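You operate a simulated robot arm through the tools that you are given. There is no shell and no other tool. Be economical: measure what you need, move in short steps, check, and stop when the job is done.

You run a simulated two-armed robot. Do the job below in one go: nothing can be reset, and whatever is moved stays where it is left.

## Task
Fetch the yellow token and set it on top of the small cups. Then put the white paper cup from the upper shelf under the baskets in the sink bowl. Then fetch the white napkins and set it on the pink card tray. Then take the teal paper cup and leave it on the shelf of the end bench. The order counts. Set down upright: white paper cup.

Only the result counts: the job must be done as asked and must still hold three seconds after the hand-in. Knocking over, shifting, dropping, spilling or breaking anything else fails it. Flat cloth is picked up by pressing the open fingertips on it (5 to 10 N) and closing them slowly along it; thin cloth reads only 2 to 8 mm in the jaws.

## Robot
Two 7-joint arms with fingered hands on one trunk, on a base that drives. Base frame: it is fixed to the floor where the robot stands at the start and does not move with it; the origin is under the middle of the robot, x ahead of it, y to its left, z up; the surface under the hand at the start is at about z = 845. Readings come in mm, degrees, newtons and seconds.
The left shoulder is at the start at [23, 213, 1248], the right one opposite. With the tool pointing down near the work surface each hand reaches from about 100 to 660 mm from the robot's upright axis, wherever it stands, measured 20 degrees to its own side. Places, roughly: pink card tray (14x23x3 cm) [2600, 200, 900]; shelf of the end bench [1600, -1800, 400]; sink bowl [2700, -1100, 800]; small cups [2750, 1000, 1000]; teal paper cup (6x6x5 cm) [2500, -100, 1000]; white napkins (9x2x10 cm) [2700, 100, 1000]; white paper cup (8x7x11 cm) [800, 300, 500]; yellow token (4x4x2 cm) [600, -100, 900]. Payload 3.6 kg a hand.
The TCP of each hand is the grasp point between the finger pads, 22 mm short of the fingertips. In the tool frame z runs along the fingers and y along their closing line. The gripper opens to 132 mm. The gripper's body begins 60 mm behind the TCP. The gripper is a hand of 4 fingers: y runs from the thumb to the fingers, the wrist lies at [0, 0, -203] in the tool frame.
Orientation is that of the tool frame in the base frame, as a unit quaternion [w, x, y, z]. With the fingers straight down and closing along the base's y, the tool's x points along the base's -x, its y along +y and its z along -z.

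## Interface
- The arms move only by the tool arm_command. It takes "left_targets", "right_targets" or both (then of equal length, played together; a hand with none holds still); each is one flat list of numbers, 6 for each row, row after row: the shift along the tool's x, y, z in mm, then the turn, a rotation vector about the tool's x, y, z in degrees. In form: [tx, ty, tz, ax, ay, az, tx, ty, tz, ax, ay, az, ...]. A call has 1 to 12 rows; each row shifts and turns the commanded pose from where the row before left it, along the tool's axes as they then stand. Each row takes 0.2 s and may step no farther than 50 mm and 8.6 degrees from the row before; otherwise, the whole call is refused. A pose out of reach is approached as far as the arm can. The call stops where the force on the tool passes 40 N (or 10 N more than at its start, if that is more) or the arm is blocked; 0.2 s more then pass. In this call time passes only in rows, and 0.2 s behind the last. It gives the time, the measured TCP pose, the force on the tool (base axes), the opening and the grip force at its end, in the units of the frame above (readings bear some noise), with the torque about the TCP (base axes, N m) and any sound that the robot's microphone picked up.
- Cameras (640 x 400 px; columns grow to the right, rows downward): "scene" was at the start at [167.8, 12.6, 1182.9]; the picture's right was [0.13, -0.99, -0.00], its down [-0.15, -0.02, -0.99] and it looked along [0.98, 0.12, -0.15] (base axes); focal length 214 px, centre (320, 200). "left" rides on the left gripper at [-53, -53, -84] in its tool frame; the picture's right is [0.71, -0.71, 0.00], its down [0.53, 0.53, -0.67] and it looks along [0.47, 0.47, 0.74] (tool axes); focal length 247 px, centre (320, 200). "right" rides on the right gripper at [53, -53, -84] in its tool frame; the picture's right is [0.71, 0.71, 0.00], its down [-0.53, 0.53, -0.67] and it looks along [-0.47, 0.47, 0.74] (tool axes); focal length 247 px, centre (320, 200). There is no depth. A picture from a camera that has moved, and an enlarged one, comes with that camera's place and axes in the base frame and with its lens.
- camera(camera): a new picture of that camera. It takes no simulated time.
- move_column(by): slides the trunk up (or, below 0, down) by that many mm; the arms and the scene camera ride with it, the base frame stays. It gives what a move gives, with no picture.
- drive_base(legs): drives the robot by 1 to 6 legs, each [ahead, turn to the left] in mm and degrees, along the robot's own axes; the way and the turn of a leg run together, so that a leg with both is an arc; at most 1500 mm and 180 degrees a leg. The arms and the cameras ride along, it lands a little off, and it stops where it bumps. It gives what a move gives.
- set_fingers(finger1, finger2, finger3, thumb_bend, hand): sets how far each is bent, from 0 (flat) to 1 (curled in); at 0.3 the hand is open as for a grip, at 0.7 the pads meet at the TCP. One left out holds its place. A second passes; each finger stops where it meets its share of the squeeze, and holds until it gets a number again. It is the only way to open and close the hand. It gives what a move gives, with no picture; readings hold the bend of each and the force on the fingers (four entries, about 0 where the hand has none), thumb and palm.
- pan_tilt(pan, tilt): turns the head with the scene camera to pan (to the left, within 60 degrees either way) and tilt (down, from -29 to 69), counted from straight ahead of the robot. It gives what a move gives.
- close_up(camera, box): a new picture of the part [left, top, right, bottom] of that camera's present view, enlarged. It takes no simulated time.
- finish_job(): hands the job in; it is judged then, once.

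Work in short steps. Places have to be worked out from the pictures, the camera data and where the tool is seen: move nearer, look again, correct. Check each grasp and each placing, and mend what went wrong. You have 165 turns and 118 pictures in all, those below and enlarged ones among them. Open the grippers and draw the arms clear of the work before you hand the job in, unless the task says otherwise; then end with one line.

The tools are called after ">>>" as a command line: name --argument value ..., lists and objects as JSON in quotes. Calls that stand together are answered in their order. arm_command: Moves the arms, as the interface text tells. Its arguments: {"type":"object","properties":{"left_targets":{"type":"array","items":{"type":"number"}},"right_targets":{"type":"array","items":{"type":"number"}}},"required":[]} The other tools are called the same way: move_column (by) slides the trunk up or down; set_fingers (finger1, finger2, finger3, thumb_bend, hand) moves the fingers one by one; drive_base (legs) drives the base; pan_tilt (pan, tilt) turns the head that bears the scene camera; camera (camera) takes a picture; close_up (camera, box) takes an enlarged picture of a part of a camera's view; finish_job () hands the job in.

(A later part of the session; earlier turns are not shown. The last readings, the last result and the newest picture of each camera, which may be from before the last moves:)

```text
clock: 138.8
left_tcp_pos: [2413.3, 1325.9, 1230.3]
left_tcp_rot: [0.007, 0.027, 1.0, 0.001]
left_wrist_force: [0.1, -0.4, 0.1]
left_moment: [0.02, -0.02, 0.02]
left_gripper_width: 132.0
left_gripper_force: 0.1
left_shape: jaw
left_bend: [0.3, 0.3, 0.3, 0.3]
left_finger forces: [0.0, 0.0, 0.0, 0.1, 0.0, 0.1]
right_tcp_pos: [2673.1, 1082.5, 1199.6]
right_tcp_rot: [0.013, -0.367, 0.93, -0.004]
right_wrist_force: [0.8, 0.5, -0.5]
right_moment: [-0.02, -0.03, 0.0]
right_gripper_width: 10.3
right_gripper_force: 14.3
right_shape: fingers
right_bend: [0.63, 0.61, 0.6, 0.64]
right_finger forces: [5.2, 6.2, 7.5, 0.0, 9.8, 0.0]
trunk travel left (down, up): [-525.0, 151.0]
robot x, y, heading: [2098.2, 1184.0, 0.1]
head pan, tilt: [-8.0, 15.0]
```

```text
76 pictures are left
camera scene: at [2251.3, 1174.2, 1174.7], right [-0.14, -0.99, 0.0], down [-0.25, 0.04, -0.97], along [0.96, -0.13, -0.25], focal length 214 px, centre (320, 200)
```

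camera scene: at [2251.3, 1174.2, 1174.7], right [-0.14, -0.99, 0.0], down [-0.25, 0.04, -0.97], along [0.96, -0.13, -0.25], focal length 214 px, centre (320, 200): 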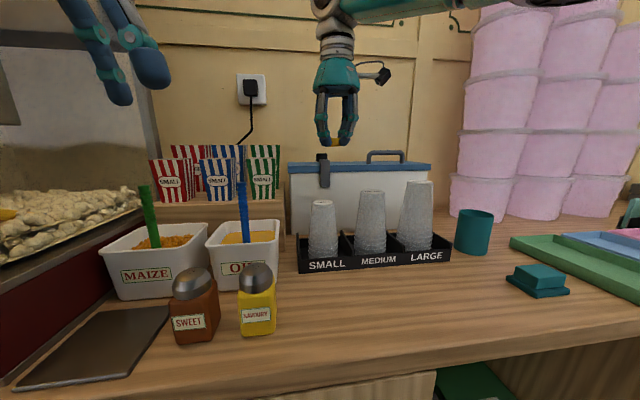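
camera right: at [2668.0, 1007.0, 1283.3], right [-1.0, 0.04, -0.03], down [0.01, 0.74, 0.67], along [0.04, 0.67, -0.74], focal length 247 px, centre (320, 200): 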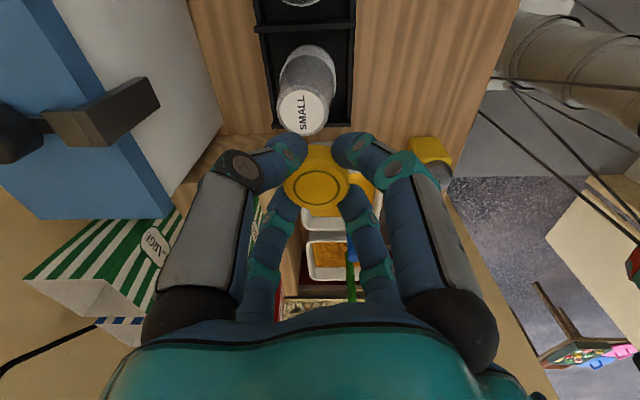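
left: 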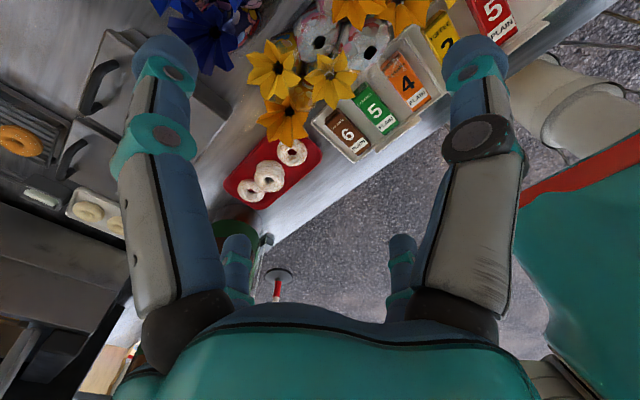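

The base touches the cabinet. Both views now agree the small stack top is at about [2690, 1106, 1052]. I'll back off 8 mm to relax and move the token above it.

>>> drive_base --legs '[[-8, 0]]'

>>> arm_command --right_targets '[0, 0, 30, 0, 0, 0, 0, 0, 30, 0, 0, 0]'

>>> camera --camera "right"

>>> close_up --camera "scene" --box '[260, 100, 420, 260]'

```text
clock: 139.6
left_tcp_pos: [2411.4, 1325.7, 1229.1]
left_tcp_rot: [0.004, 0.027, 1.0, 0.0]
left_wrist_force: [-0.4, 0.2, -0.9]
left_moment: [0.0, 0.01, -0.03]
left_gripper_width: 132.1
left_gripper_force: 0.1
left_shape: jaw
left_bend: [0.3, 0.3, 0.3, 0.3]
left_finger forces: [0.0, 0.0, 0.1, 0.0, 0.0, 0.1]
right_tcp_pos: [2670.9, 1082.6, 1197.3]
right_tcp_rot: [0.011, -0.367, 0.93, -0.004]
right_wrist_force: [0.0, 0.7, -0.8]
right_moment: [-0.01, 0.0, 0.01]
right_gripper_width: 10.0
right_gripper_force: 13.9
right_shape: fingers
right_bend: [0.63, 0.61, 0.6, 0.64]
right_finger forces: [5.2, 6.2, 7.6, 0.0, 9.7, 0.0]
trunk travel left (down, up): [-525.0, 151.0]
robot x, y, heading: [2089.1, 1182.7, -0.2]
head pan, tilt: [-8.0, 15.0]
```

```text
clock: 140.2
left_tcp_pos: [2412.2, 1324.8, 1228.5]
left_tcp_rot: [0.005, 0.026, 1.0, 0.001]
left_wrist_force: [-0.3, 0.4, 0.9]
left_moment: [0.01, -0.02, -0.04]
left_gripper_width: 131.8
left_gripper_force: 0.1
left_shape: jaw
left_bend: [0.3, 0.3, 0.3, 0.3]
left_finger forces: [0.1, 0.0, 0.1, 0.0, 0.0, 0.0]
right_tcp_pos: [2671.7, 1086.7, 1136.0]
right_tcp_rot: [0.01, -0.366, 0.931, -0.004]
right_wrist_force: [-0.4, 0.8, -0.6]
right_moment: [0.01, -0.01, 0.0]
right_gripper_width: 10.0
right_gripper_force: 14.3
right_shape: fingers
right_bend: [0.63, 0.61, 0.6, 0.64]
right_finger forces: [5.2, 6.2, 7.6, 0.0, 9.8, 0.0]
trunk travel left (down, up): [-525.0, 151.0]
robot x, y, heading: [2086.7, 1186.4, 0.1]
head pan, tilt: [-8.0, 15.0]
```

```text
75 pictures are left
camera right: at [2667.2, 1008.9, 1219.6], right [-1.0, 0.04, -0.02], down [0.01, 0.74, 0.67], along [0.04, 0.67, -0.74], focal length 247 px, centre (320, 200)
```

right: 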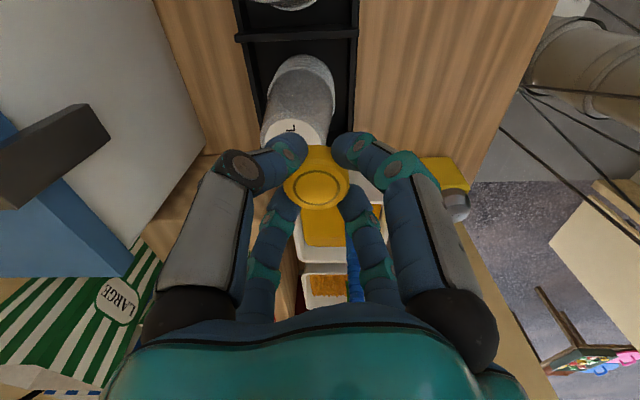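

```text
2.50 times, centred on (340, 180) of scene
camera zoom: at [2250.1, 1174.0, 1173.6], right [-0.14, -0.99, 0.0], down [-0.25, 0.04, -0.97], along [0.96, -0.14, -0.25], focal length 536 px, centre (270, 250)
```

zoom: 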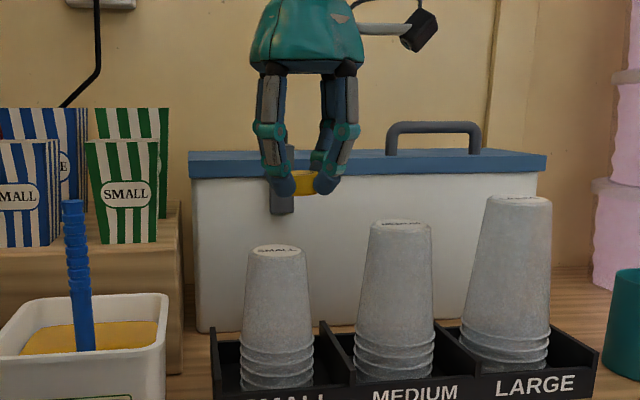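

Cup-stack top is now pinned at about [2690, 1103, 1056]. I'll shift the token over it and lower to about 10 mm above.

>>> arm_command --right_targets '[-24.8, 0.2, 0, 0, 0, 0, 0, 0, 20, 0, 0, 0, 0, 0, 20, 0, 0, 0]'

>>> camera --camera "right"

>>> close_up --camera "scene" --box '[280, 150, 360, 230]'

```text
clock: 141.0
left_tcp_pos: [2412.5, 1325.6, 1229.1]
left_tcp_rot: [0.005, 0.027, 1.0, 0.0]
left_wrist_force: [0.1, -1.0, 0.1]
left_moment: [-0.02, 0.03, -0.03]
left_gripper_width: 132.0
left_gripper_force: 0.0
left_shape: jaw
left_bend: [0.3, 0.3, 0.3, 0.3]
left_finger forces: [0.1, 0.1, 0.0, 0.1, 0.0, 0.0]
right_tcp_pos: [2689.9, 1102.5, 1097.7]
right_tcp_rot: [0.011, -0.367, 0.93, -0.003]
right_wrist_force: [0.8, 0.7, 0.6]
right_moment: [0.0, 0.02, 0.02]
right_gripper_width: 9.6
right_gripper_force: 14.7
right_shape: fingers
right_bend: [0.63, 0.61, 0.6, 0.64]
right_finger forces: [5.1, 6.2, 7.5, 0.0, 9.6, 0.1]
trunk travel left (down, up): [-525.0, 151.0]
robot x, y, heading: [2086.2, 1186.5, -0.1]
head pan, tilt: [-8.0, 15.0]
```

```text
73 pictures are left
camera right: at [2686.1, 1026.3, 1181.5], right [-1.0, 0.04, -0.02], down [0.01, 0.74, 0.67], along [0.04, 0.67, -0.74], focal length 247 px, centre (320, 200)
```

right: 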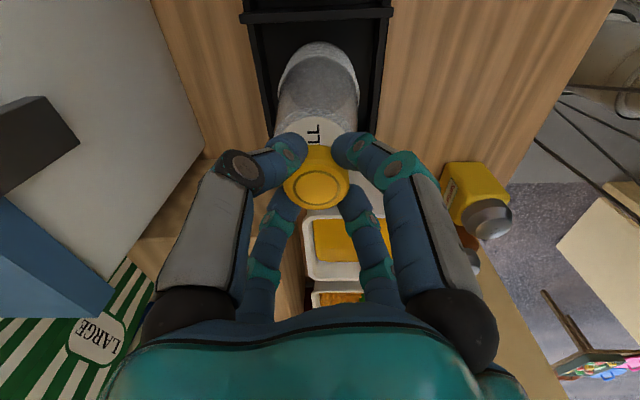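

```text
5.00 times, centred on (320, 190) of scene
camera zoom: at [2250.1, 1174.0, 1173.7], right [-0.14, -0.99, 0.0], down [-0.25, 0.04, -0.97], along [0.96, -0.14, -0.25], focal length 1072 px, centre (320, 250)
```

zoom: 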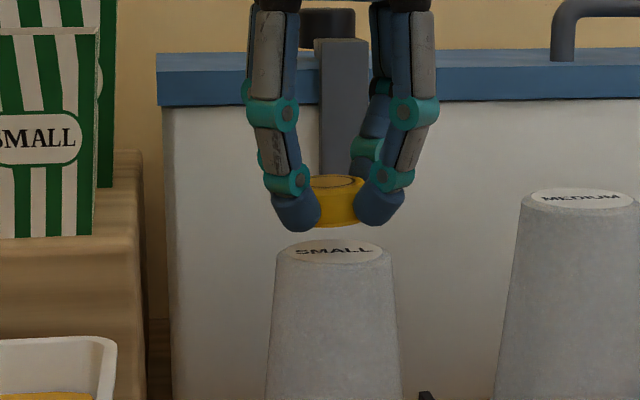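

Token is about 2 mm off centre and ~15 mm above. I'll correct and lower carefully.

>>> arm_command --right_targets '[-1.2, 1.3, 5, 0, 0, 0, 0, 0, 5, 0, 0, 0]'

>>> close_up --camera "scene" --box '[280, 150, 360, 230]'

```text
clock: 141.6
left_tcp_pos: [2411.2, 1325.4, 1229.1]
left_tcp_rot: [0.005, 0.026, 1.0, 0.001]
left_wrist_force: [-1.0, 0.8, 0.2]
left_moment: [-0.02, -0.01, 0.03]
left_gripper_width: 132.1
left_gripper_force: 0.0
left_shape: jaw
left_bend: [0.3, 0.3, 0.3, 0.3]
left_finger forces: [0.0, 0.0, 0.0, 0.0, 0.0, 0.0]
right_tcp_pos: [2692.1, 1103.3, 1087.0]
right_tcp_rot: [0.011, -0.367, 0.93, -0.003]
right_wrist_force: [-0.1, 0.7, -0.8]
right_moment: [-0.02, 0.02, -0.01]
right_gripper_width: 10.0
right_gripper_force: 14.0
right_shape: fingers
right_bend: [0.63, 0.61, 0.6, 0.64]
right_finger forces: [5.1, 6.2, 7.5, 0.0, 9.6, 0.1]
trunk travel left (down, up): [-525.0, 151.0]
robot x, y, heading: [2089.8, 1187.1, -0.1]
head pan, tilt: [-8.0, 15.0]
```

```text
5.00 times, centred on (320, 190) of scene
camera zoom: at [2250.0, 1174.0, 1173.8], right [-0.14, -0.99, 0.0], down [-0.25, 0.04, -0.97], along [0.96, -0.14, -0.25], focal length 1072 px, centre (320, 250)
```

zoom: 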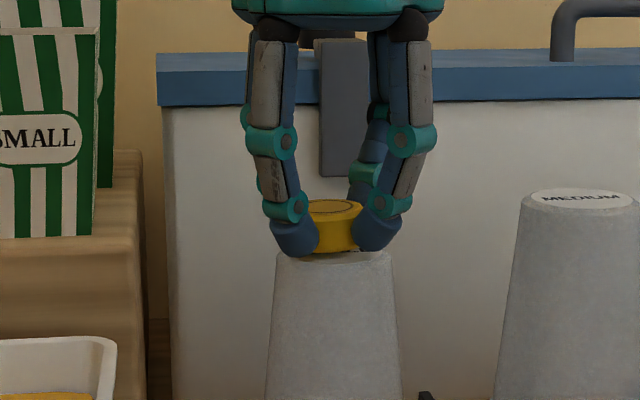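

About 3 mm left by the picture. Lower in two small steps with force watch.

>>> arm_command --right_targets '[0, 0, 1.5, 0, 0, 0, 0, 0, 1.5, 0, 0, 0]'

>>> close_up --camera "scene" --box '[280, 150, 360, 230]'

```text
clock: 142.2
left_tcp_pos: [2411.8, 1325.3, 1230.4]
left_tcp_rot: [0.004, 0.027, 1.0, 0.001]
left_wrist_force: [0.2, 0.0, -0.6]
left_moment: [0.02, 0.02, 0.03]
left_gripper_width: 131.9
left_gripper_force: 0.1
left_shape: jaw
left_bend: [0.3, 0.3, 0.3, 0.3]
left_finger forces: [0.1, 0.0, 0.0, 0.0, 0.0, 0.0]
right_tcp_pos: [2691.9, 1102.7, 1084.7]
right_tcp_rot: [0.011, -0.366, 0.93, -0.003]
right_wrist_force: [-0.3, -0.3, -0.2]
right_moment: [0.02, 0.0, 0.0]
right_gripper_width: 9.9
right_gripper_force: 14.1
right_shape: fingers
right_bend: [0.63, 0.61, 0.6, 0.64]
right_finger forces: [5.1, 6.2, 7.7, 0.1, 9.5, 0.1]
trunk travel left (down, up): [-525.0, 151.0]
robot x, y, heading: [2089.3, 1183.3, 0.0]
head pan, tilt: [-8.0, 15.0]
```

```text
5.00 times, centred on (320, 190) of scene
camera zoom: at [2250.0, 1174.1, 1173.8], right [-0.14, -0.99, 0.0], down [-0.25, 0.04, -0.97], along [0.96, -0.14, -0.25], focal length 1072 px, centre (320, 250)
```

zoom: 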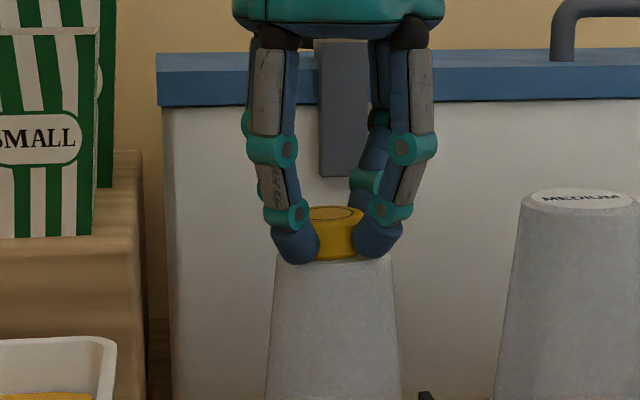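

Nearly touching; lower 1 mm steps until the force shows.

>>> arm_command --right_targets '[0, 0, 1, 0, 0, 0, 0, 0, 0.5, 0, 0, 0]'

```text
clock: 142.8
left_tcp_pos: [2412.3, 1323.7, 1228.9]
left_tcp_rot: [0.004, 0.025, 1.0, 0.001]
left_wrist_force: [0.0, 0.3, 0.2]
left_moment: [-0.03, 0.0, -0.05]
left_gripper_width: 132.1
left_gripper_force: 0.1
left_shape: jaw
left_bend: [0.3, 0.3, 0.3, 0.3]
left_finger forces: [0.0, 0.1, 0.0, 0.0, 0.0, 0.1]
right_tcp_pos: [2692.8, 1102.7, 1082.8]
right_tcp_rot: [0.011, -0.365, 0.931, -0.004]
right_wrist_force: [0.0, 0.0, 1.7]
right_moment: [0.02, 0.03, 0.03]
right_gripper_width: 9.7
right_gripper_force: 13.9
right_shape: fingers
right_bend: [0.63, 0.61, 0.6, 0.64]
right_finger forces: [5.2, 6.6, 7.5, 0.0, 9.7, 0.0]
trunk travel left (down, up): [-525.0, 151.0]
robot x, y, heading: [2089.4, 1187.1, -0.1]
head pan, tilt: [-8.0, 15.0]
```

Contact (1.7 N). I'll open the digits a little, evenly.

>>> set_fingers --hand "right" --finger1 0.55 --finger2 0.55 --finger3 0.55 --thumb_bend 0.55

>>> close_up --camera "scene" --box '[280, 150, 360, 230]'

```text
clock: 143.8
left_tcp_pos: [2411.5, 1325.5, 1230.0]
left_tcp_rot: [0.004, 0.026, 1.0, 0.001]
left_wrist_force: [-0.2, -0.1, 0.2]
left_moment: [0.01, 0.0, -0.03]
left_gripper_width: 132.2
left_gripper_force: 0.0
left_shape: jaw
left_bend: [0.3, 0.3, 0.3, 0.3]
left_finger forces: [0.0, 0.1, 0.0, 0.0, 0.0, 0.1]
right_tcp_pos: [2691.4, 1103.1, 1082.5]
right_tcp_rot: [0.011, -0.367, 0.93, -0.003]
right_wrist_force: [0.4, 0.0, 0.3]
right_moment: [0.01, 0.0, 0.03]
right_gripper_width: 28.2
right_gripper_force: 0.0
right_shape: fingers
right_bend: [0.55, 0.55, 0.55, 0.55]
right_finger forces: [0.1, 0.1, 0.0, 0.1, 0.0, 0.1]
trunk travel left (down, up): [-525.0, 151.0]
robot x, y, heading: [2090.0, 1185.3, -0.5]
head pan, tilt: [-8.0, 15.0]
```

```text
5.00 times, centred on (320, 190) of scene
camera zoom: at [2250.0, 1174.1, 1173.8], right [-0.14, -0.99, 0.0], down [-0.25, 0.04, -0.97], along [0.96, -0.14, -0.25], focal length 1072 px, centre (320, 250)
```

zoom: 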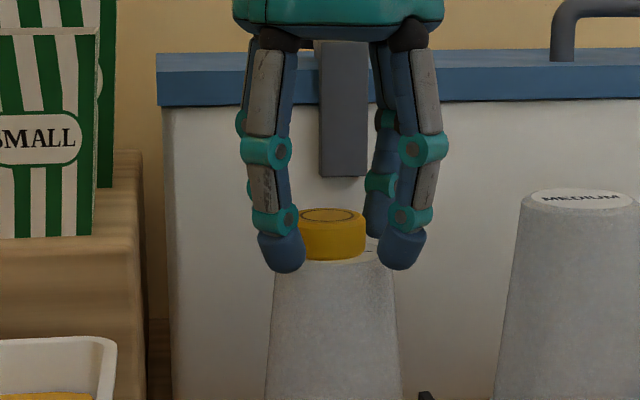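

The token rests freely on the stack. Raise straight up.

>>> arm_command --right_targets '[0, 0, -8, 0, 0, 0, 0, 0, -15, 0, 0, 0, 0, 0, -25, 0, 0, 0, 0, 0, -40, 0, 0, 0]'

>>> close_up --camera "scene" --box '[240, 130, 440, 280]'

```text
clock: 144.8
left_tcp_pos: [2412.4, 1325.7, 1228.9]
left_tcp_rot: [0.004, 0.026, 1.0, 0.001]
left_wrist_force: [-0.1, 0.3, 0.6]
left_moment: [-0.03, -0.01, 0.0]
left_gripper_width: 131.9
left_gripper_force: 0.1
left_shape: jaw
left_bend: [0.3, 0.3, 0.3, 0.3]
left_finger forces: [0.0, 0.0, 0.1, 0.0, 0.0, 0.0]
right_tcp_pos: [2689.1, 1101.2, 1168.9]
right_tcp_rot: [0.01, -0.366, 0.931, -0.003]
right_wrist_force: [-0.4, 0.4, 0.7]
right_moment: [0.0, -0.02, 0.01]
right_gripper_width: 28.3
right_gripper_force: 0.0
right_shape: fingers
right_bend: [0.55, 0.55, 0.55, 0.55]
right_finger forces: [0.0, 0.0, 0.0, 0.0, 0.0, 0.0]
trunk travel left (down, up): [-525.0, 151.0]
robot x, y, heading: [2088.9, 1184.4, -0.2]
head pan, tilt: [-8.0, 15.0]
```

```text
2.67 times, centred on (340, 205) of scene
camera zoom: at [2250.0, 1174.1, 1173.8], right [-0.14, -0.99, 0.0], down [-0.25, 0.04, -0.97], along [0.96, -0.14, -0.25], focal length 572 px, centre (267, 187)
```

zoom: 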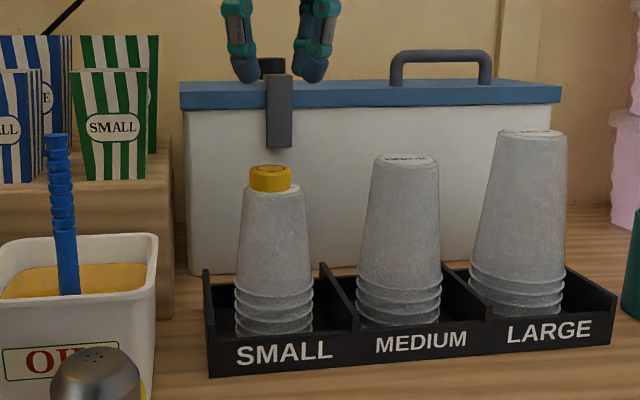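

The token is on the small cups. Next the white paper cup: I'll retract the right arm, back off and turn toward the front counter's inner shelves.

>>> arm_command --right_targets '[34, 32, 0, 0, 0, 0, 34, 32, 0, 0, 0, 0, 34, 32, 0, 0, 0, 0, 34, 32, 0, 0, 0, 0, 34, 32, 0, 0, 0, 0]'

>>> drive_base --legs '[[-500, 0], [0, -22], [0, -22]]'

>>> drive_base --legs '[[0, -23], [0, -22]]'

>>> pan_tilt --pan -50 --tilt 30

>>> camera --camera "scene"

```text
clock: 146.0
left_tcp_pos: [2411.9, 1326.1, 1228.8]
left_tcp_rot: [0.004, 0.026, 1.0, 0.001]
left_wrist_force: [0.1, 0.2, -1.3]
left_moment: [0.02, 0.0, -0.01]
left_gripper_width: 131.6
left_gripper_force: 0.0
left_shape: jaw
left_bend: [0.3, 0.3, 0.3, 0.3]
left_finger forces: [0.1, 0.0, 0.0, 0.1, 0.0, 0.0]
right_tcp_pos: [2453.6, 1105.8, 1168.0]
right_tcp_rot: [0.011, -0.365, 0.931, -0.003]
right_wrist_force: [-0.4, -0.6, 0.4]
right_moment: [0.0, -0.01, -0.02]
right_gripper_width: 28.4
right_gripper_force: 0.1
right_shape: fingers
right_bend: [0.55, 0.55, 0.55, 0.55]
right_finger forces: [0.0, 0.0, 0.0, 0.1, 0.0, 0.0]
trunk travel left (down, up): [-525.0, 151.0]
robot x, y, heading: [2086.4, 1184.9, 0.0]
head pan, tilt: [-8.0, 15.0]
```

```text
clock: 151.3
left_tcp_pos: [1907.9, 1059.9, 1227.9]
left_tcp_rot: [0.002, 0.395, 0.919, 0.0]
left_wrist_force: [0.2, -0.8, -0.3]
left_moment: [-0.01, 0.01, 0.0]
left_gripper_width: 132.0
left_gripper_force: 0.0
left_shape: jaw
left_bend: [0.3, 0.3, 0.3, 0.3]
left_finger forces: [0.0, 0.0, 0.1, 0.1, 0.0, 0.0]
right_tcp_pos: [1785.4, 871.3, 1166.8]
right_tcp_rot: [0.006, 0.006, 1.0, -0.005]
right_wrist_force: [0.2, -0.3, 0.2]
right_moment: [-0.01, -0.03, 0.0]
right_gripper_width: 28.3
right_gripper_force: 0.0
right_shape: fingers
right_bend: [0.55, 0.55, 0.55, 0.55]
right_finger forces: [0.0, 0.0, 0.0, 0.1, 0.1, 0.0]
trunk travel left (down, up): [-525.0, 151.0]
robot x, y, heading: [1595.2, 1210.3, -43.9]
head pan, tilt: [-8.0, 15.0]
```

```text
clock: 154.1
left_tcp_pos: [1710.6, 882.0, 1228.2]
left_tcp_rot: [0.002, 0.717, 0.697, 0.0]
left_wrist_force: [0.2, -1.0, 0.9]
left_moment: [-0.02, 0.02, -0.01]
left_gripper_width: 132.3
left_gripper_force: 0.0
left_shape: jaw
left_bend: [0.3, 0.3, 0.3, 0.3]
left_finger forces: [0.0, 0.1, 0.0, 0.0, 0.0, 0.0]
right_tcp_pos: [1491.0, 835.4, 1167.4]
right_tcp_rot: [0.005, 0.387, 0.922, -0.006]
right_wrist_force: [-0.4, -0.2, 0.8]
right_moment: [0.02, 0.02, -0.02]
right_gripper_width: 28.5
right_gripper_force: 0.1
right_shape: fingers
right_bend: [0.55, 0.55, 0.55, 0.55]
right_finger forces: [0.1, 0.0, 0.0, 0.0, 0.0, 0.0]
trunk travel left (down, up): [-525.0, 151.0]
robot x, y, heading: [1630.6, 1208.0, -87.9]
head pan, tilt: [-8.0, 15.0]
```

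```text
clock: 155.2
left_tcp_pos: [1709.1, 883.1, 1229.1]
left_tcp_rot: [0.002, 0.716, 0.698, -0.001]
left_wrist_force: [0.4, 0.3, -0.3]
left_moment: [0.0, -0.01, -0.03]
left_gripper_width: 132.2
left_gripper_force: 0.0
left_shape: jaw
left_bend: [0.3, 0.3, 0.3, 0.3]
left_finger forces: [0.1, 0.0, 0.1, 0.1, 0.0, 0.1]
right_tcp_pos: [1490.8, 834.3, 1166.3]
right_tcp_rot: [0.005, 0.387, 0.922, -0.008]
right_wrist_force: [0.9, 1.0, 0.1]
right_moment: [0.02, -0.01, -0.01]
right_gripper_width: 28.7
right_gripper_force: 0.1
right_shape: fingers
right_bend: [0.55, 0.55, 0.55, 0.55]
right_finger forces: [0.0, 0.0, 0.0, 0.0, 0.0, 0.1]
trunk travel left (down, up): [-525.0, 151.0]
robot x, y, heading: [1634.3, 1208.2, -88.1]
head pan, tilt: [-50.0, 30.0]
```

```text
67 pictures are left
camera scene: at [1565.4, 1076.3, 1148.6], right [-0.67, 0.74, 0.0], down [0.37, 0.34, -0.87], along [-0.64, -0.58, -0.5], focal length 214 px, centre (320, 200)
```

scene: 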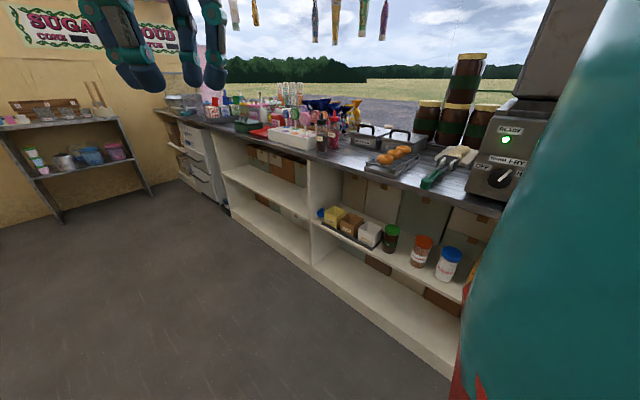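

Shelves are in view but the cup isn't obvious; zoom in.

>>> close_up --camera "scene" --box '[160, 90, 500, 300]'

```text
1.88 times, centred on (330, 195) of scene
camera zoom: at [1565.4, 1076.3, 1148.6], right [-0.67, 0.74, 0.0], down [0.37, 0.34, -0.87], along [-0.64, -0.58, -0.5], focal length 404 px, centre (301, 209)
```

zoom: 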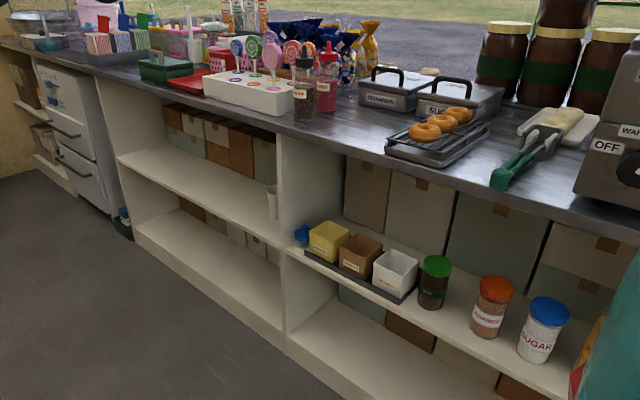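

The white cup stands on the upper shelf of the left cell, about [822, 279, 480–590], close to the divider. I'll drive to y≈350 and turn to face it.

>>> drive_base --legs '[[850, 0], [0, -22], [0, -22]]'

>>> drive_base --legs '[[0, -24], [0, -22]]'

>>> move_column --by -400

>>> pan_tilt --pan 0 --tilt 15

>>> camera --camera "scene"

```text
clock: 162.1
left_tcp_pos: [1487.6, 71.7, 1228.2]
left_tcp_rot: [0.001, 0.925, 0.38, -0.001]
left_wrist_force: [-0.3, 0.6, 0.5]
left_moment: [0.02, 0.01, 0.02]
left_gripper_width: 132.1
left_gripper_force: 0.1
left_shape: jaw
left_bend: [0.3, 0.3, 0.3, 0.3]
left_finger forces: [0.0, 0.1, 0.1, 0.1, 0.0, 0.0]
right_tcp_pos: [1297.4, 189.7, 1167.5]
right_tcp_rot: [0.002, 0.704, 0.71, -0.007]
right_wrist_force: [0.2, -1.3, 0.4]
right_moment: [-0.01, 0.0, -0.02]
right_gripper_width: 28.8
right_gripper_force: 0.1
right_shape: fingers
right_bend: [0.55, 0.55, 0.55, 0.55]
right_finger forces: [0.1, 0.1, 0.0, 0.0, 0.0, 0.0]
trunk travel left (down, up): [-525.0, 151.0]
robot x, y, heading: [1682.9, 339.4, -132.0]
head pan, tilt: [-50.0, 30.0]
```

```text
clock: 165.5
left_tcp_pos: [1354.6, 299.7, 1230.8]
left_tcp_rot: [0.003, 1.0, -0.01, -0.002]
left_wrist_force: [-0.1, 0.1, 0.7]
left_moment: [-0.03, 0.02, -0.01]
left_gripper_width: 132.0
left_gripper_force: 0.1
left_shape: jaw
left_bend: [0.3, 0.3, 0.3, 0.3]
left_finger forces: [0.1, 0.0, 0.0, 0.1, 0.0, 0.0]
right_tcp_pos: [1307.5, 517.9, 1168.7]
right_tcp_rot: [0.0, 0.924, 0.382, -0.01]
right_wrist_force: [0.2, -0.3, -0.5]
right_moment: [-0.04, -0.01, 0.01]
right_gripper_width: 28.6
right_gripper_force: 0.1
right_shape: fingers
right_bend: [0.55, 0.55, 0.55, 0.55]
right_finger forces: [0.0, 0.0, 0.0, 0.0, 0.0, 0.0]
trunk travel left (down, up): [-525.0, 151.0]
robot x, y, heading: [1688.2, 303.4, -177.2]
head pan, tilt: [-50.0, 30.0]
stopped in leg 2: the robot was blocked; the commanded pose is now the measured one
```

```text
clock: 169.3
left_tcp_pos: [1354.1, 294.5, 829.7]
left_tcp_rot: [0.0, 1.0, -0.01, -0.002]
left_wrist_force: [-0.6, 0.9, 0.1]
left_moment: [-0.03, 0.02, 0.01]
left_gripper_width: 131.8
left_gripper_force: 0.0
left_shape: jaw
left_bend: [0.3, 0.3, 0.3, 0.3]
left_finger forces: [0.1, 0.0, 0.0, 0.1, 0.0, 0.1]
right_tcp_pos: [1306.2, 512.7, 769.3]
right_tcp_rot: [-0.002, 0.924, 0.382, -0.009]
right_wrist_force: [-0.4, 0.3, -1.3]
right_moment: [0.0, -0.01, 0.0]
right_gripper_width: 28.7
right_gripper_force: 0.0
right_shape: fingers
right_bend: [0.55, 0.55, 0.55, 0.55]
right_finger forces: [0.1, 0.0, 0.0, 0.0, 0.0, 0.0]
trunk travel left (down, up): [-125.0, 551.0]
robot x, y, heading: [1683.9, 302.4, -177.0]
head pan, tilt: [-50.0, 30.0]
```

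```text
clock: 170.5
left_tcp_pos: [1356.0, 294.8, 830.2]
left_tcp_rot: [0.001, 1.0, -0.009, -0.002]
left_wrist_force: [-0.3, -0.1, -0.1]
left_moment: [-0.03, 0.06, 0.01]
left_gripper_width: 131.9
left_gripper_force: 0.1
left_shape: jaw
left_bend: [0.3, 0.3, 0.3, 0.3]
left_finger forces: [0.1, 0.0, 0.1, 0.1, 0.1, 0.0]
right_tcp_pos: [1306.9, 512.3, 769.1]
right_tcp_rot: [-0.003, 0.924, 0.382, -0.008]
right_wrist_force: [0.3, 0.2, 0.8]
right_moment: [0.0, -0.02, 0.01]
right_gripper_width: 28.7
right_gripper_force: 0.1
right_shape: fingers
right_bend: [0.55, 0.55, 0.55, 0.55]
right_finger forces: [0.1, 0.0, 0.0, 0.0, 0.0, 0.0]
trunk travel left (down, up): [-125.0, 551.0]
robot x, y, heading: [1684.0, 303.6, -176.8]
head pan, tilt: [0.0, 15.0]
```

```text
65 pictures are left
camera scene: at [1508.8, 296.9, 759.2], right [-0.05, 1.0, 0.0], down [0.26, 0.01, -0.97], along [-0.96, -0.05, -0.26], focal length 214 px, centre (320, 200)
```

scene: 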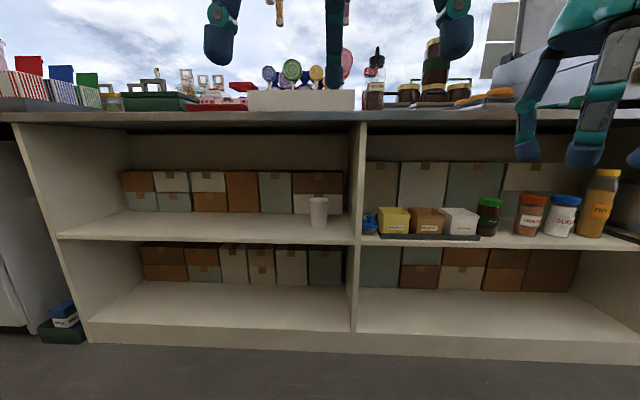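

The cup is at about [775, 250], shelf top z≈462, with ~65 mm to the divider. I'll bring the left hand forward and pitch it to horizontal (fingers pointing at the shelf) for a side grasp.

>>> arm_command --left_targets '[-45, 0, 15, 0, 0, 0, -45, 0, 15, 0, 0, 0, -45, 0, 15, 0, 0, 0, -45, 0, 15, 0, 0, 0]'

>>> arm_command --left_targets '[0, 0, 0, 0, -8.2, 0, 0, 0, 0, 0, -8.2, 0, 0, 0, 0, 0, -8.2, 0, 0, 0, 0, 0, -8.2, 0, 0, 0, 0, 0, -8.2, 0, 0, 0, 0, 0, -8.2, 0, 0, 0, 0, 0, -8.2, 0, 0, 0, 0, 0, -8.2, 0, 0, 0, 0, 0, -8.2, 0, 0, 0, 0, 0, -8.2, 0, 0, 0, 0, 0, -8, 0]'

>>> arm_command --left_targets '[0, 0, 0, 0, 0, -7.5, 0, 0, 0, 0, 0, -7.5, 0, 0, 0, 0, 0, -7.5, 0, 0, 0, 0, 0, -7.5, 0, 0, 0, 0, 0, -7.5, 0, 0, 0, 0, 0, -7.5]'

>>> camera --camera "scene"

```text
clock: 171.5
left_tcp_pos: [1172.8, 298.7, 769.4]
left_tcp_rot: [0.001, 1.0, -0.01, -0.002]
left_wrist_force: [0.3, -0.4, 0.3]
left_moment: [-0.04, 0.03, 0.02]
left_gripper_width: 132.4
left_gripper_force: 0.1
left_shape: jaw
left_bend: [0.3, 0.3, 0.3, 0.3]
left_finger forces: [0.0, 0.0, 0.1, 0.1, 0.0, 0.0]
right_tcp_pos: [1306.7, 512.4, 768.5]
right_tcp_rot: [-0.002, 0.924, 0.383, -0.009]
right_wrist_force: [-0.2, -0.3, -0.1]
right_moment: [-0.02, 0.02, 0.0]
right_gripper_width: 28.6
right_gripper_force: 0.1
right_shape: fingers
right_bend: [0.55, 0.55, 0.55, 0.55]
right_finger forces: [0.0, 0.0, 0.1, 0.0, 0.0, 0.0]
trunk travel left (down, up): [-125.0, 551.0]
robot x, y, heading: [1686.6, 302.2, -177.0]
head pan, tilt: [0.0, 15.0]
```

```text
clock: 173.9
left_tcp_pos: [1175.3, 297.9, 770.9]
left_tcp_rot: [0.006, -0.705, 0.007, 0.709]
left_wrist_force: [0.1, 0.3, 0.0]
left_moment: [0.02, -0.01, 0.0]
left_gripper_width: 132.0
left_gripper_force: 0.0
left_shape: jaw
left_bend: [0.3, 0.3, 0.3, 0.3]
left_finger forces: [0.0, 0.0, 0.0, 0.0, 0.1, 0.1]
right_tcp_pos: [1305.1, 513.9, 768.4]
right_tcp_rot: [-0.002, 0.924, 0.383, -0.008]
right_wrist_force: [0.2, 0.7, 0.5]
right_moment: [-0.02, -0.05, 0.0]
right_gripper_width: 28.8
right_gripper_force: 0.1
right_shape: fingers
right_bend: [0.55, 0.55, 0.55, 0.55]
right_finger forces: [0.0, 0.0, 0.0, 0.1, 0.0, 0.0]
trunk travel left (down, up): [-125.0, 551.0]
robot x, y, heading: [1684.0, 303.6, -177.2]
head pan, tilt: [0.0, 15.0]
```

```text
clock: 175.3
left_tcp_pos: [1175.5, 298.8, 769.5]
left_tcp_rot: [-0.279, 0.654, 0.265, -0.651]
left_wrist_force: [0.4, -0.1, -0.2]
left_moment: [0.03, 0.0, 0.01]
left_gripper_width: 132.1
left_gripper_force: 0.1
left_shape: jaw
left_bend: [0.3, 0.3, 0.3, 0.3]
left_finger forces: [0.0, 0.0, 0.1, 0.0, 0.0, 0.0]
right_tcp_pos: [1306.3, 513.1, 769.2]
right_tcp_rot: [-0.002, 0.924, 0.383, -0.009]
right_wrist_force: [0.3, 0.7, 0.8]
right_moment: [-0.01, -0.02, 0.03]
right_gripper_width: 28.7
right_gripper_force: 0.0
right_shape: fingers
right_bend: [0.55, 0.55, 0.55, 0.55]
right_finger forces: [0.1, 0.0, 0.0, 0.0, 0.0, 0.0]
trunk travel left (down, up): [-125.0, 551.0]
robot x, y, heading: [1683.3, 300.3, -177.2]
head pan, tilt: [0.0, 15.0]
```

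```text
64 pictures are left
camera scene: at [1508.8, 296.8, 759.3], right [-0.05, 1.0, 0.0], down [0.26, 0.01, -0.97], along [-0.96, -0.05, -0.26], focal length 214 px, centre (320, 200)
```

scene: 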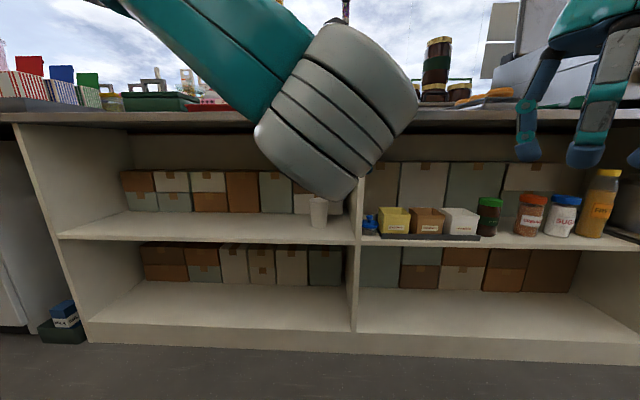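

The hand is horizontal. Now I'll lower the column and hand to cup height and drive ahead 230 mm.

>>> move_column --by -120

>>> arm_command --left_targets '[26, 26, 0, 0, 0, 0, 26, 26, 0, 0, 0, 0, 23, 23, 0, 0, 0, 0]'

>>> drive_base --legs '[[220, 0]]'

>>> camera --camera "left"

>>> camera --camera "scene"

```text
clock: 176.8
left_tcp_pos: [1174.4, 297.7, 650.6]
left_tcp_rot: [-0.276, 0.654, 0.264, -0.653]
left_wrist_force: [0.1, 0.1, 0.2]
left_moment: [-0.01, 0.0, 0.03]
left_gripper_width: 132.1
left_gripper_force: 0.1
left_shape: jaw
left_bend: [0.3, 0.3, 0.3, 0.3]
left_finger forces: [0.1, 0.0, 0.1, 0.0, 0.0, 0.0]
right_tcp_pos: [1306.7, 513.7, 649.4]
right_tcp_rot: [-0.003, 0.924, 0.383, -0.01]
right_wrist_force: [0.1, 0.1, 0.0]
right_moment: [-0.02, 0.03, 0.01]
right_gripper_width: 28.5
right_gripper_force: 0.1
right_shape: fingers
right_bend: [0.55, 0.55, 0.55, 0.55]
right_finger forces: [0.1, 0.0, 0.1, 0.1, 0.0, 0.0]
trunk travel left (down, up): [-5.0, 671.0]
robot x, y, heading: [1685.4, 306.0, -177.0]
head pan, tilt: [0.0, 15.0]
```

```text
clock: 177.8
left_tcp_pos: [1144.7, 278.5, 581.1]
left_tcp_rot: [0.276, -0.62, -0.293, 0.674]
left_wrist_force: [-0.1, 0.1, 1.4]
left_moment: [0.0, -0.04, 0.03]
left_gripper_width: 131.8
left_gripper_force: 0.1
left_shape: jaw
left_bend: [0.3, 0.3, 0.3, 0.3]
left_finger forces: [0.1, 0.1, 0.0, 0.0, 0.0, 0.0]
right_tcp_pos: [1307.5, 512.6, 649.6]
right_tcp_rot: [-0.003, 0.924, 0.383, -0.009]
right_wrist_force: [-1.0, 0.9, -0.2]
right_moment: [0.0, -0.01, 0.01]
right_gripper_width: 28.7
right_gripper_force: 0.1
right_shape: fingers
right_bend: [0.55, 0.55, 0.55, 0.55]
right_finger forces: [0.0, 0.0, 0.1, 0.0, 0.0, 0.1]
trunk travel left (down, up): [-5.0, 671.0]
robot x, y, heading: [1685.6, 304.6, -177.4]
head pan, tilt: [0.0, 15.0]
stopped in row 3 (left hand): the arm was blocked; the commanded pose is now the measured one
```

```text
clock: 179.5
left_tcp_pos: [928.9, 267.8, 581.0]
left_tcp_rot: [0.276, -0.621, -0.292, 0.673]
left_wrist_force: [0.2, 0.1, 0.0]
left_moment: [0.0, 0.02, 0.03]
left_gripper_width: 132.1
left_gripper_force: 0.1
left_shape: jaw
left_bend: [0.3, 0.3, 0.3, 0.3]
left_finger forces: [0.1, 0.1, 0.0, 0.0, 0.0, 0.0]
right_tcp_pos: [1091.1, 501.7, 649.6]
right_tcp_rot: [-0.002, 0.924, 0.383, -0.009]
right_wrist_force: [-0.5, 0.1, 0.7]
right_moment: [0.0, -0.03, -0.01]
right_gripper_width: 28.7
right_gripper_force: 0.2
right_shape: fingers
right_bend: [0.55, 0.55, 0.55, 0.55]
right_finger forces: [0.1, 0.0, 0.0, 0.0, 0.1, 0.1]
trunk travel left (down, up): [-5.0, 671.0]
robot x, y, heading: [1468.7, 292.2, -177.3]
head pan, tilt: [0.0, 15.0]
```

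```text
63 pictures are left
camera left: at [1018.0, 270.7, 650.3], right [-0.05, 1.0, 0.04], down [0.62, 0.07, -0.78], along [-0.78, -0.01, -0.62], focal length 247 px, centre (320, 200)
```

left: 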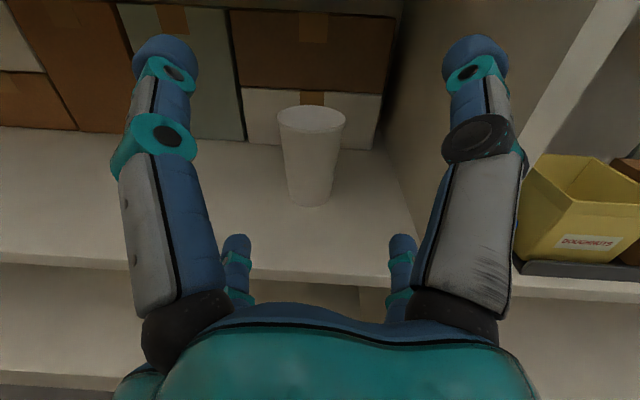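

```text
62 pictures are left
camera scene: at [1291.6, 285.9, 638.4], right [-0.05, 1.0, 0.0], down [0.26, 0.01, -0.97], along [-0.96, -0.05, -0.26], focal length 214 px, centre (320, 200)
```

scene: 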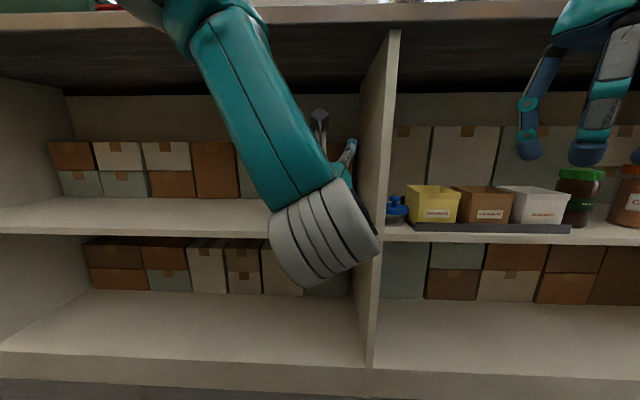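

The cup is centred at about [772, 256], top ≈560, and the hand lines up with it. I'll move forward 115 mm and then descend in steps.

>>> arm_command --left_targets '[0, 0, 40, 0, 0, 0, 0, 0, 40, 0, 0, 0, 0, 0, 35, 0, 0, 0]'

>>> arm_command --left_targets '[14, 14, 0, 0, 0, 0, 14, 14, 0, 0, 0, 0]'

>>> camera --camera "left"

```text
clock: 180.3
left_tcp_pos: [817.0, 263.5, 588.6]
left_tcp_rot: [0.276, -0.621, -0.292, 0.673]
left_wrist_force: [0.2, 0.5, 0.5]
left_moment: [0.04, 0.0, 0.03]
left_gripper_width: 132.3
left_gripper_force: 0.0
left_shape: jaw
left_bend: [0.3, 0.3, 0.3, 0.3]
left_finger forces: [0.0, 0.0, 0.0, 0.0, 0.0, 0.0]
right_tcp_pos: [1091.7, 502.9, 650.1]
right_tcp_rot: [-0.002, 0.924, 0.383, -0.009]
right_wrist_force: [0.2, 0.2, 0.1]
right_moment: [0.02, -0.02, -0.04]
right_gripper_width: 28.5
right_gripper_force: 0.0
right_shape: fingers
right_bend: [0.55, 0.55, 0.55, 0.55]
right_finger forces: [0.0, 0.0, 0.1, 0.1, 0.0, 0.0]
trunk travel left (down, up): [-5.0, 671.0]
robot x, y, heading: [1467.0, 291.3, -177.2]
head pan, tilt: [0.0, 15.0]
```

```text
clock: 180.9
left_tcp_pos: [812.9, 264.5, 550.6]
left_tcp_rot: [0.277, -0.62, -0.293, 0.672]
left_wrist_force: [0.2, -0.2, 0.0]
left_moment: [-0.04, 0.0, -0.02]
left_gripper_width: 132.3
left_gripper_force: 0.1
left_shape: jaw
left_bend: [0.3, 0.3, 0.3, 0.3]
left_finger forces: [0.1, 0.1, 0.0, 0.0, 0.0, 0.1]
right_tcp_pos: [1089.6, 503.2, 648.8]
right_tcp_rot: [-0.001, 0.924, 0.382, -0.009]
right_wrist_force: [-0.1, -0.6, 0.6]
right_moment: [0.01, -0.03, -0.01]
right_gripper_width: 28.5
right_gripper_force: 0.0
right_shape: fingers
right_bend: [0.55, 0.55, 0.55, 0.55]
right_finger forces: [0.0, 0.1, 0.0, 0.0, 0.0, 0.0]
trunk travel left (down, up): [-5.0, 671.0]
robot x, y, heading: [1471.2, 290.4, -176.9]
head pan, tilt: [0.0, 15.0]
```

```text
61 pictures are left
camera left: at [902.1, 266.7, 620.6], right [-0.05, 1.0, 0.04], down [0.62, 0.07, -0.78], along [-0.78, -0.01, -0.62], focal length 247 px, centre (320, 200)
```

left: 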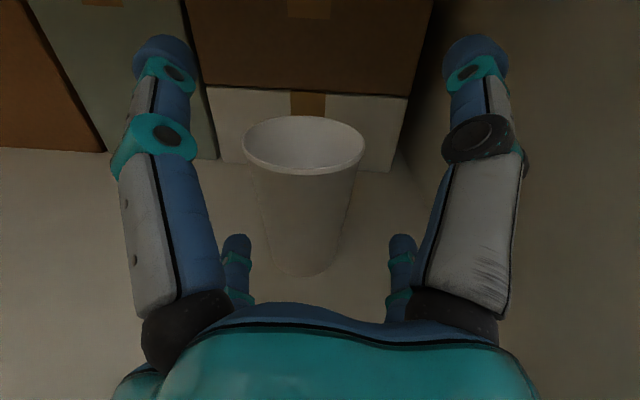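

The rim is about 65 mm across at x≈775, y≈254, z≈557. I'll shift 8 mm left, go forward, pre-close to 0.38, and drop to z≈530.

>>> arm_command --left_targets '[-5.5, 5.5, 0, 0, 0, 0, 0, 0, 20, 0, 0, 0, 0, 0, 18, 0, 0, 0]'

>>> set_fingers --hand "left" --finger1 0.37 --finger2 0.37 --finger3 0.37 --thumb_bend 0.37

>>> arm_command --left_targets '[8, 8, 0, 0, 0, 0, 7, 7, 0, 0, 0, 0]'

>>> camera --camera "left"

```text
clock: 181.7
left_tcp_pos: [774.6, 254.5, 550.5]
left_tcp_rot: [0.276, -0.621, -0.293, 0.673]
left_wrist_force: [-0.4, -1.0, 0.2]
left_moment: [0.02, 0.02, 0.01]
left_gripper_width: 131.9
left_gripper_force: 0.0
left_shape: jaw
left_bend: [0.3, 0.3, 0.3, 0.3]
left_finger forces: [0.1, 0.0, 0.0, 0.1, 0.1, 0.1]
right_tcp_pos: [1090.9, 503.3, 650.3]
right_tcp_rot: [-0.002, 0.924, 0.382, -0.009]
right_wrist_force: [0.5, 0.4, -0.1]
right_moment: [0.0, 0.0, 0.0]
right_gripper_width: 28.6
right_gripper_force: 0.1
right_shape: fingers
right_bend: [0.55, 0.55, 0.55, 0.55]
right_finger forces: [0.1, 0.0, 0.0, 0.1, 0.1, 0.0]
trunk travel left (down, up): [-5.0, 671.0]
robot x, y, heading: [1469.8, 293.3, -177.3]
head pan, tilt: [0.0, 15.0]
```

```text
clock: 182.7
left_tcp_pos: [773.8, 255.3, 551.0]
left_tcp_rot: [0.275, -0.621, -0.293, 0.673]
left_wrist_force: [-0.4, 0.6, -0.1]
left_moment: [-0.02, -0.02, 0.01]
left_gripper_width: 72.2
left_gripper_force: 0.1
left_shape: fingers
left_bend: [0.37, 0.37, 0.37, 0.37]
left_finger forces: [0.0, 0.0, 0.1, 0.0, 0.0, 0.1]
right_tcp_pos: [1090.2, 502.6, 650.9]
right_tcp_rot: [-0.002, 0.924, 0.382, -0.009]
right_wrist_force: [0.1, 0.9, -0.5]
right_moment: [0.01, -0.02, -0.01]
right_gripper_width: 28.7
right_gripper_force: 0.1
right_shape: fingers
right_bend: [0.55, 0.55, 0.55, 0.55]
right_finger forces: [0.1, 0.0, 0.1, 0.0, 0.0, 0.0]
trunk travel left (down, up): [-5.0, 671.0]
robot x, y, heading: [1466.1, 291.6, -176.9]
head pan, tilt: [0.0, 15.0]
```

```text
clock: 183.3
left_tcp_pos: [773.2, 255.5, 529.4]
left_tcp_rot: [0.276, -0.621, -0.292, 0.673]
left_wrist_force: [0.8, -0.1, -0.7]
left_moment: [0.02, 0.03, 0.0]
left_gripper_width: 72.5
left_gripper_force: 0.0
left_shape: fingers
left_bend: [0.37, 0.37, 0.37, 0.37]
left_finger forces: [0.0, 0.0, 0.0, 0.1, 0.1, 0.0]
right_tcp_pos: [1091.1, 502.1, 651.4]
right_tcp_rot: [-0.002, 0.924, 0.382, -0.009]
right_wrist_force: [0.1, -0.4, 0.2]
right_moment: [0.01, -0.02, -0.01]
right_gripper_width: 28.7
right_gripper_force: 0.0
right_shape: fingers
right_bend: [0.55, 0.55, 0.55, 0.55]
right_finger forces: [0.0, 0.0, 0.0, 0.1, 0.1, 0.0]
trunk travel left (down, up): [-5.0, 671.0]
robot x, y, heading: [1469.7, 289.2, -177.1]
head pan, tilt: [0.0, 15.0]
```

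```text
60 pictures are left
camera left: at [861.8, 257.9, 599.3], right [-0.05, 1.0, 0.04], down [0.62, 0.07, -0.78], along [-0.78, -0.01, -0.62], focal length 247 px, centre (320, 200)
```

left: 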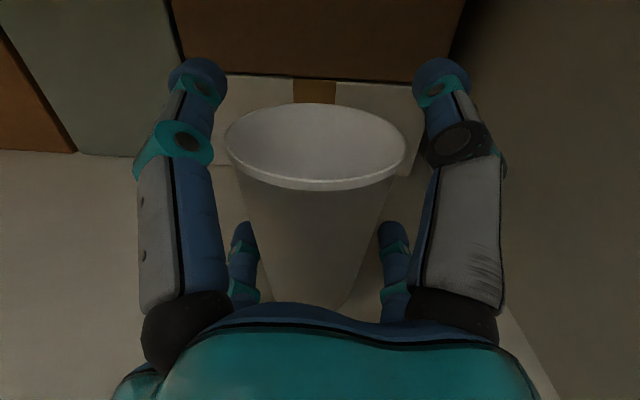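

Well centred, but the upper digits are near the rim; lower 9 mm more then close gently.

>>> arm_command --left_targets '[6.5, 6.5, 0, 0, 0, 0]'

>>> set_fingers --hand "left" --finger1 0.43 --finger2 0.43 --finger3 0.43 --thumb_bend 0.43

>>> camera --camera "left"

```text
clock: 183.7
left_tcp_pos: [771.4, 253.9, 521.6]
left_tcp_rot: [0.276, -0.619, -0.295, 0.674]
left_wrist_force: [0.8, 0.6, -0.7]
left_moment: [-0.02, 0.01, 0.02]
left_gripper_width: 71.9
left_gripper_force: 0.0
left_shape: fingers
left_bend: [0.37, 0.37, 0.37, 0.37]
left_finger forces: [0.1, 0.0, 0.0, 0.0, 0.0, 0.0]
right_tcp_pos: [1091.0, 502.3, 650.5]
right_tcp_rot: [-0.002, 0.924, 0.382, -0.009]
right_wrist_force: [-0.4, -0.1, 0.4]
right_moment: [0.0, -0.01, 0.01]
right_gripper_width: 28.7
right_gripper_force: 0.1
right_shape: fingers
right_bend: [0.55, 0.55, 0.55, 0.55]
right_finger forces: [0.0, 0.0, 0.0, 0.0, 0.0, 0.0]
trunk travel left (down, up): [-5.0, 671.0]
robot x, y, heading: [1467.9, 292.5, -177.0]
head pan, tilt: [0.0, 15.0]
```

```text
clock: 184.7
left_tcp_pos: [771.6, 253.4, 519.5]
left_tcp_rot: [0.275, -0.619, -0.294, 0.674]
left_wrist_force: [-0.6, 1.7, 5.2]
left_moment: [0.04, 0.0, 0.03]
left_gripper_width: 63.6
left_gripper_force: 3.3
left_shape: fingers
left_bend: [0.41, 0.43, 0.43, 0.41]
left_finger forces: [1.6, 0.3, 0.0, 0.1, 4.2, 0.0]
right_tcp_pos: [1091.1, 502.2, 649.8]
right_tcp_rot: [-0.002, 0.924, 0.382, -0.009]
right_wrist_force: [-0.5, -0.2, 0.3]
right_moment: [0.0, 0.01, 0.0]
right_gripper_width: 28.8
right_gripper_force: 0.0
right_shape: fingers
right_bend: [0.55, 0.55, 0.55, 0.55]
right_finger forces: [0.0, 0.0, 0.1, 0.0, 0.0, 0.0]
trunk travel left (down, up): [-5.0, 671.0]
robot x, y, heading: [1464.8, 292.7, -177.4]
head pan, tilt: [0.0, 15.0]
```

```text
59 pictures are left
camera left: at [860.1, 256.2, 590.0], right [-0.05, 1.0, 0.04], down [0.62, 0.07, -0.78], along [-0.78, -0.01, -0.62], focal length 247 px, centre (320, 200)
```

left: 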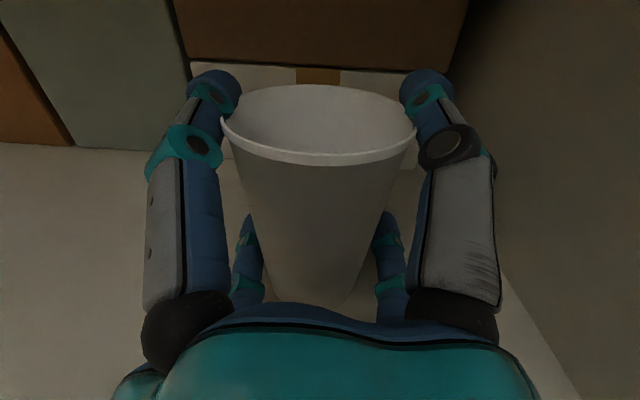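

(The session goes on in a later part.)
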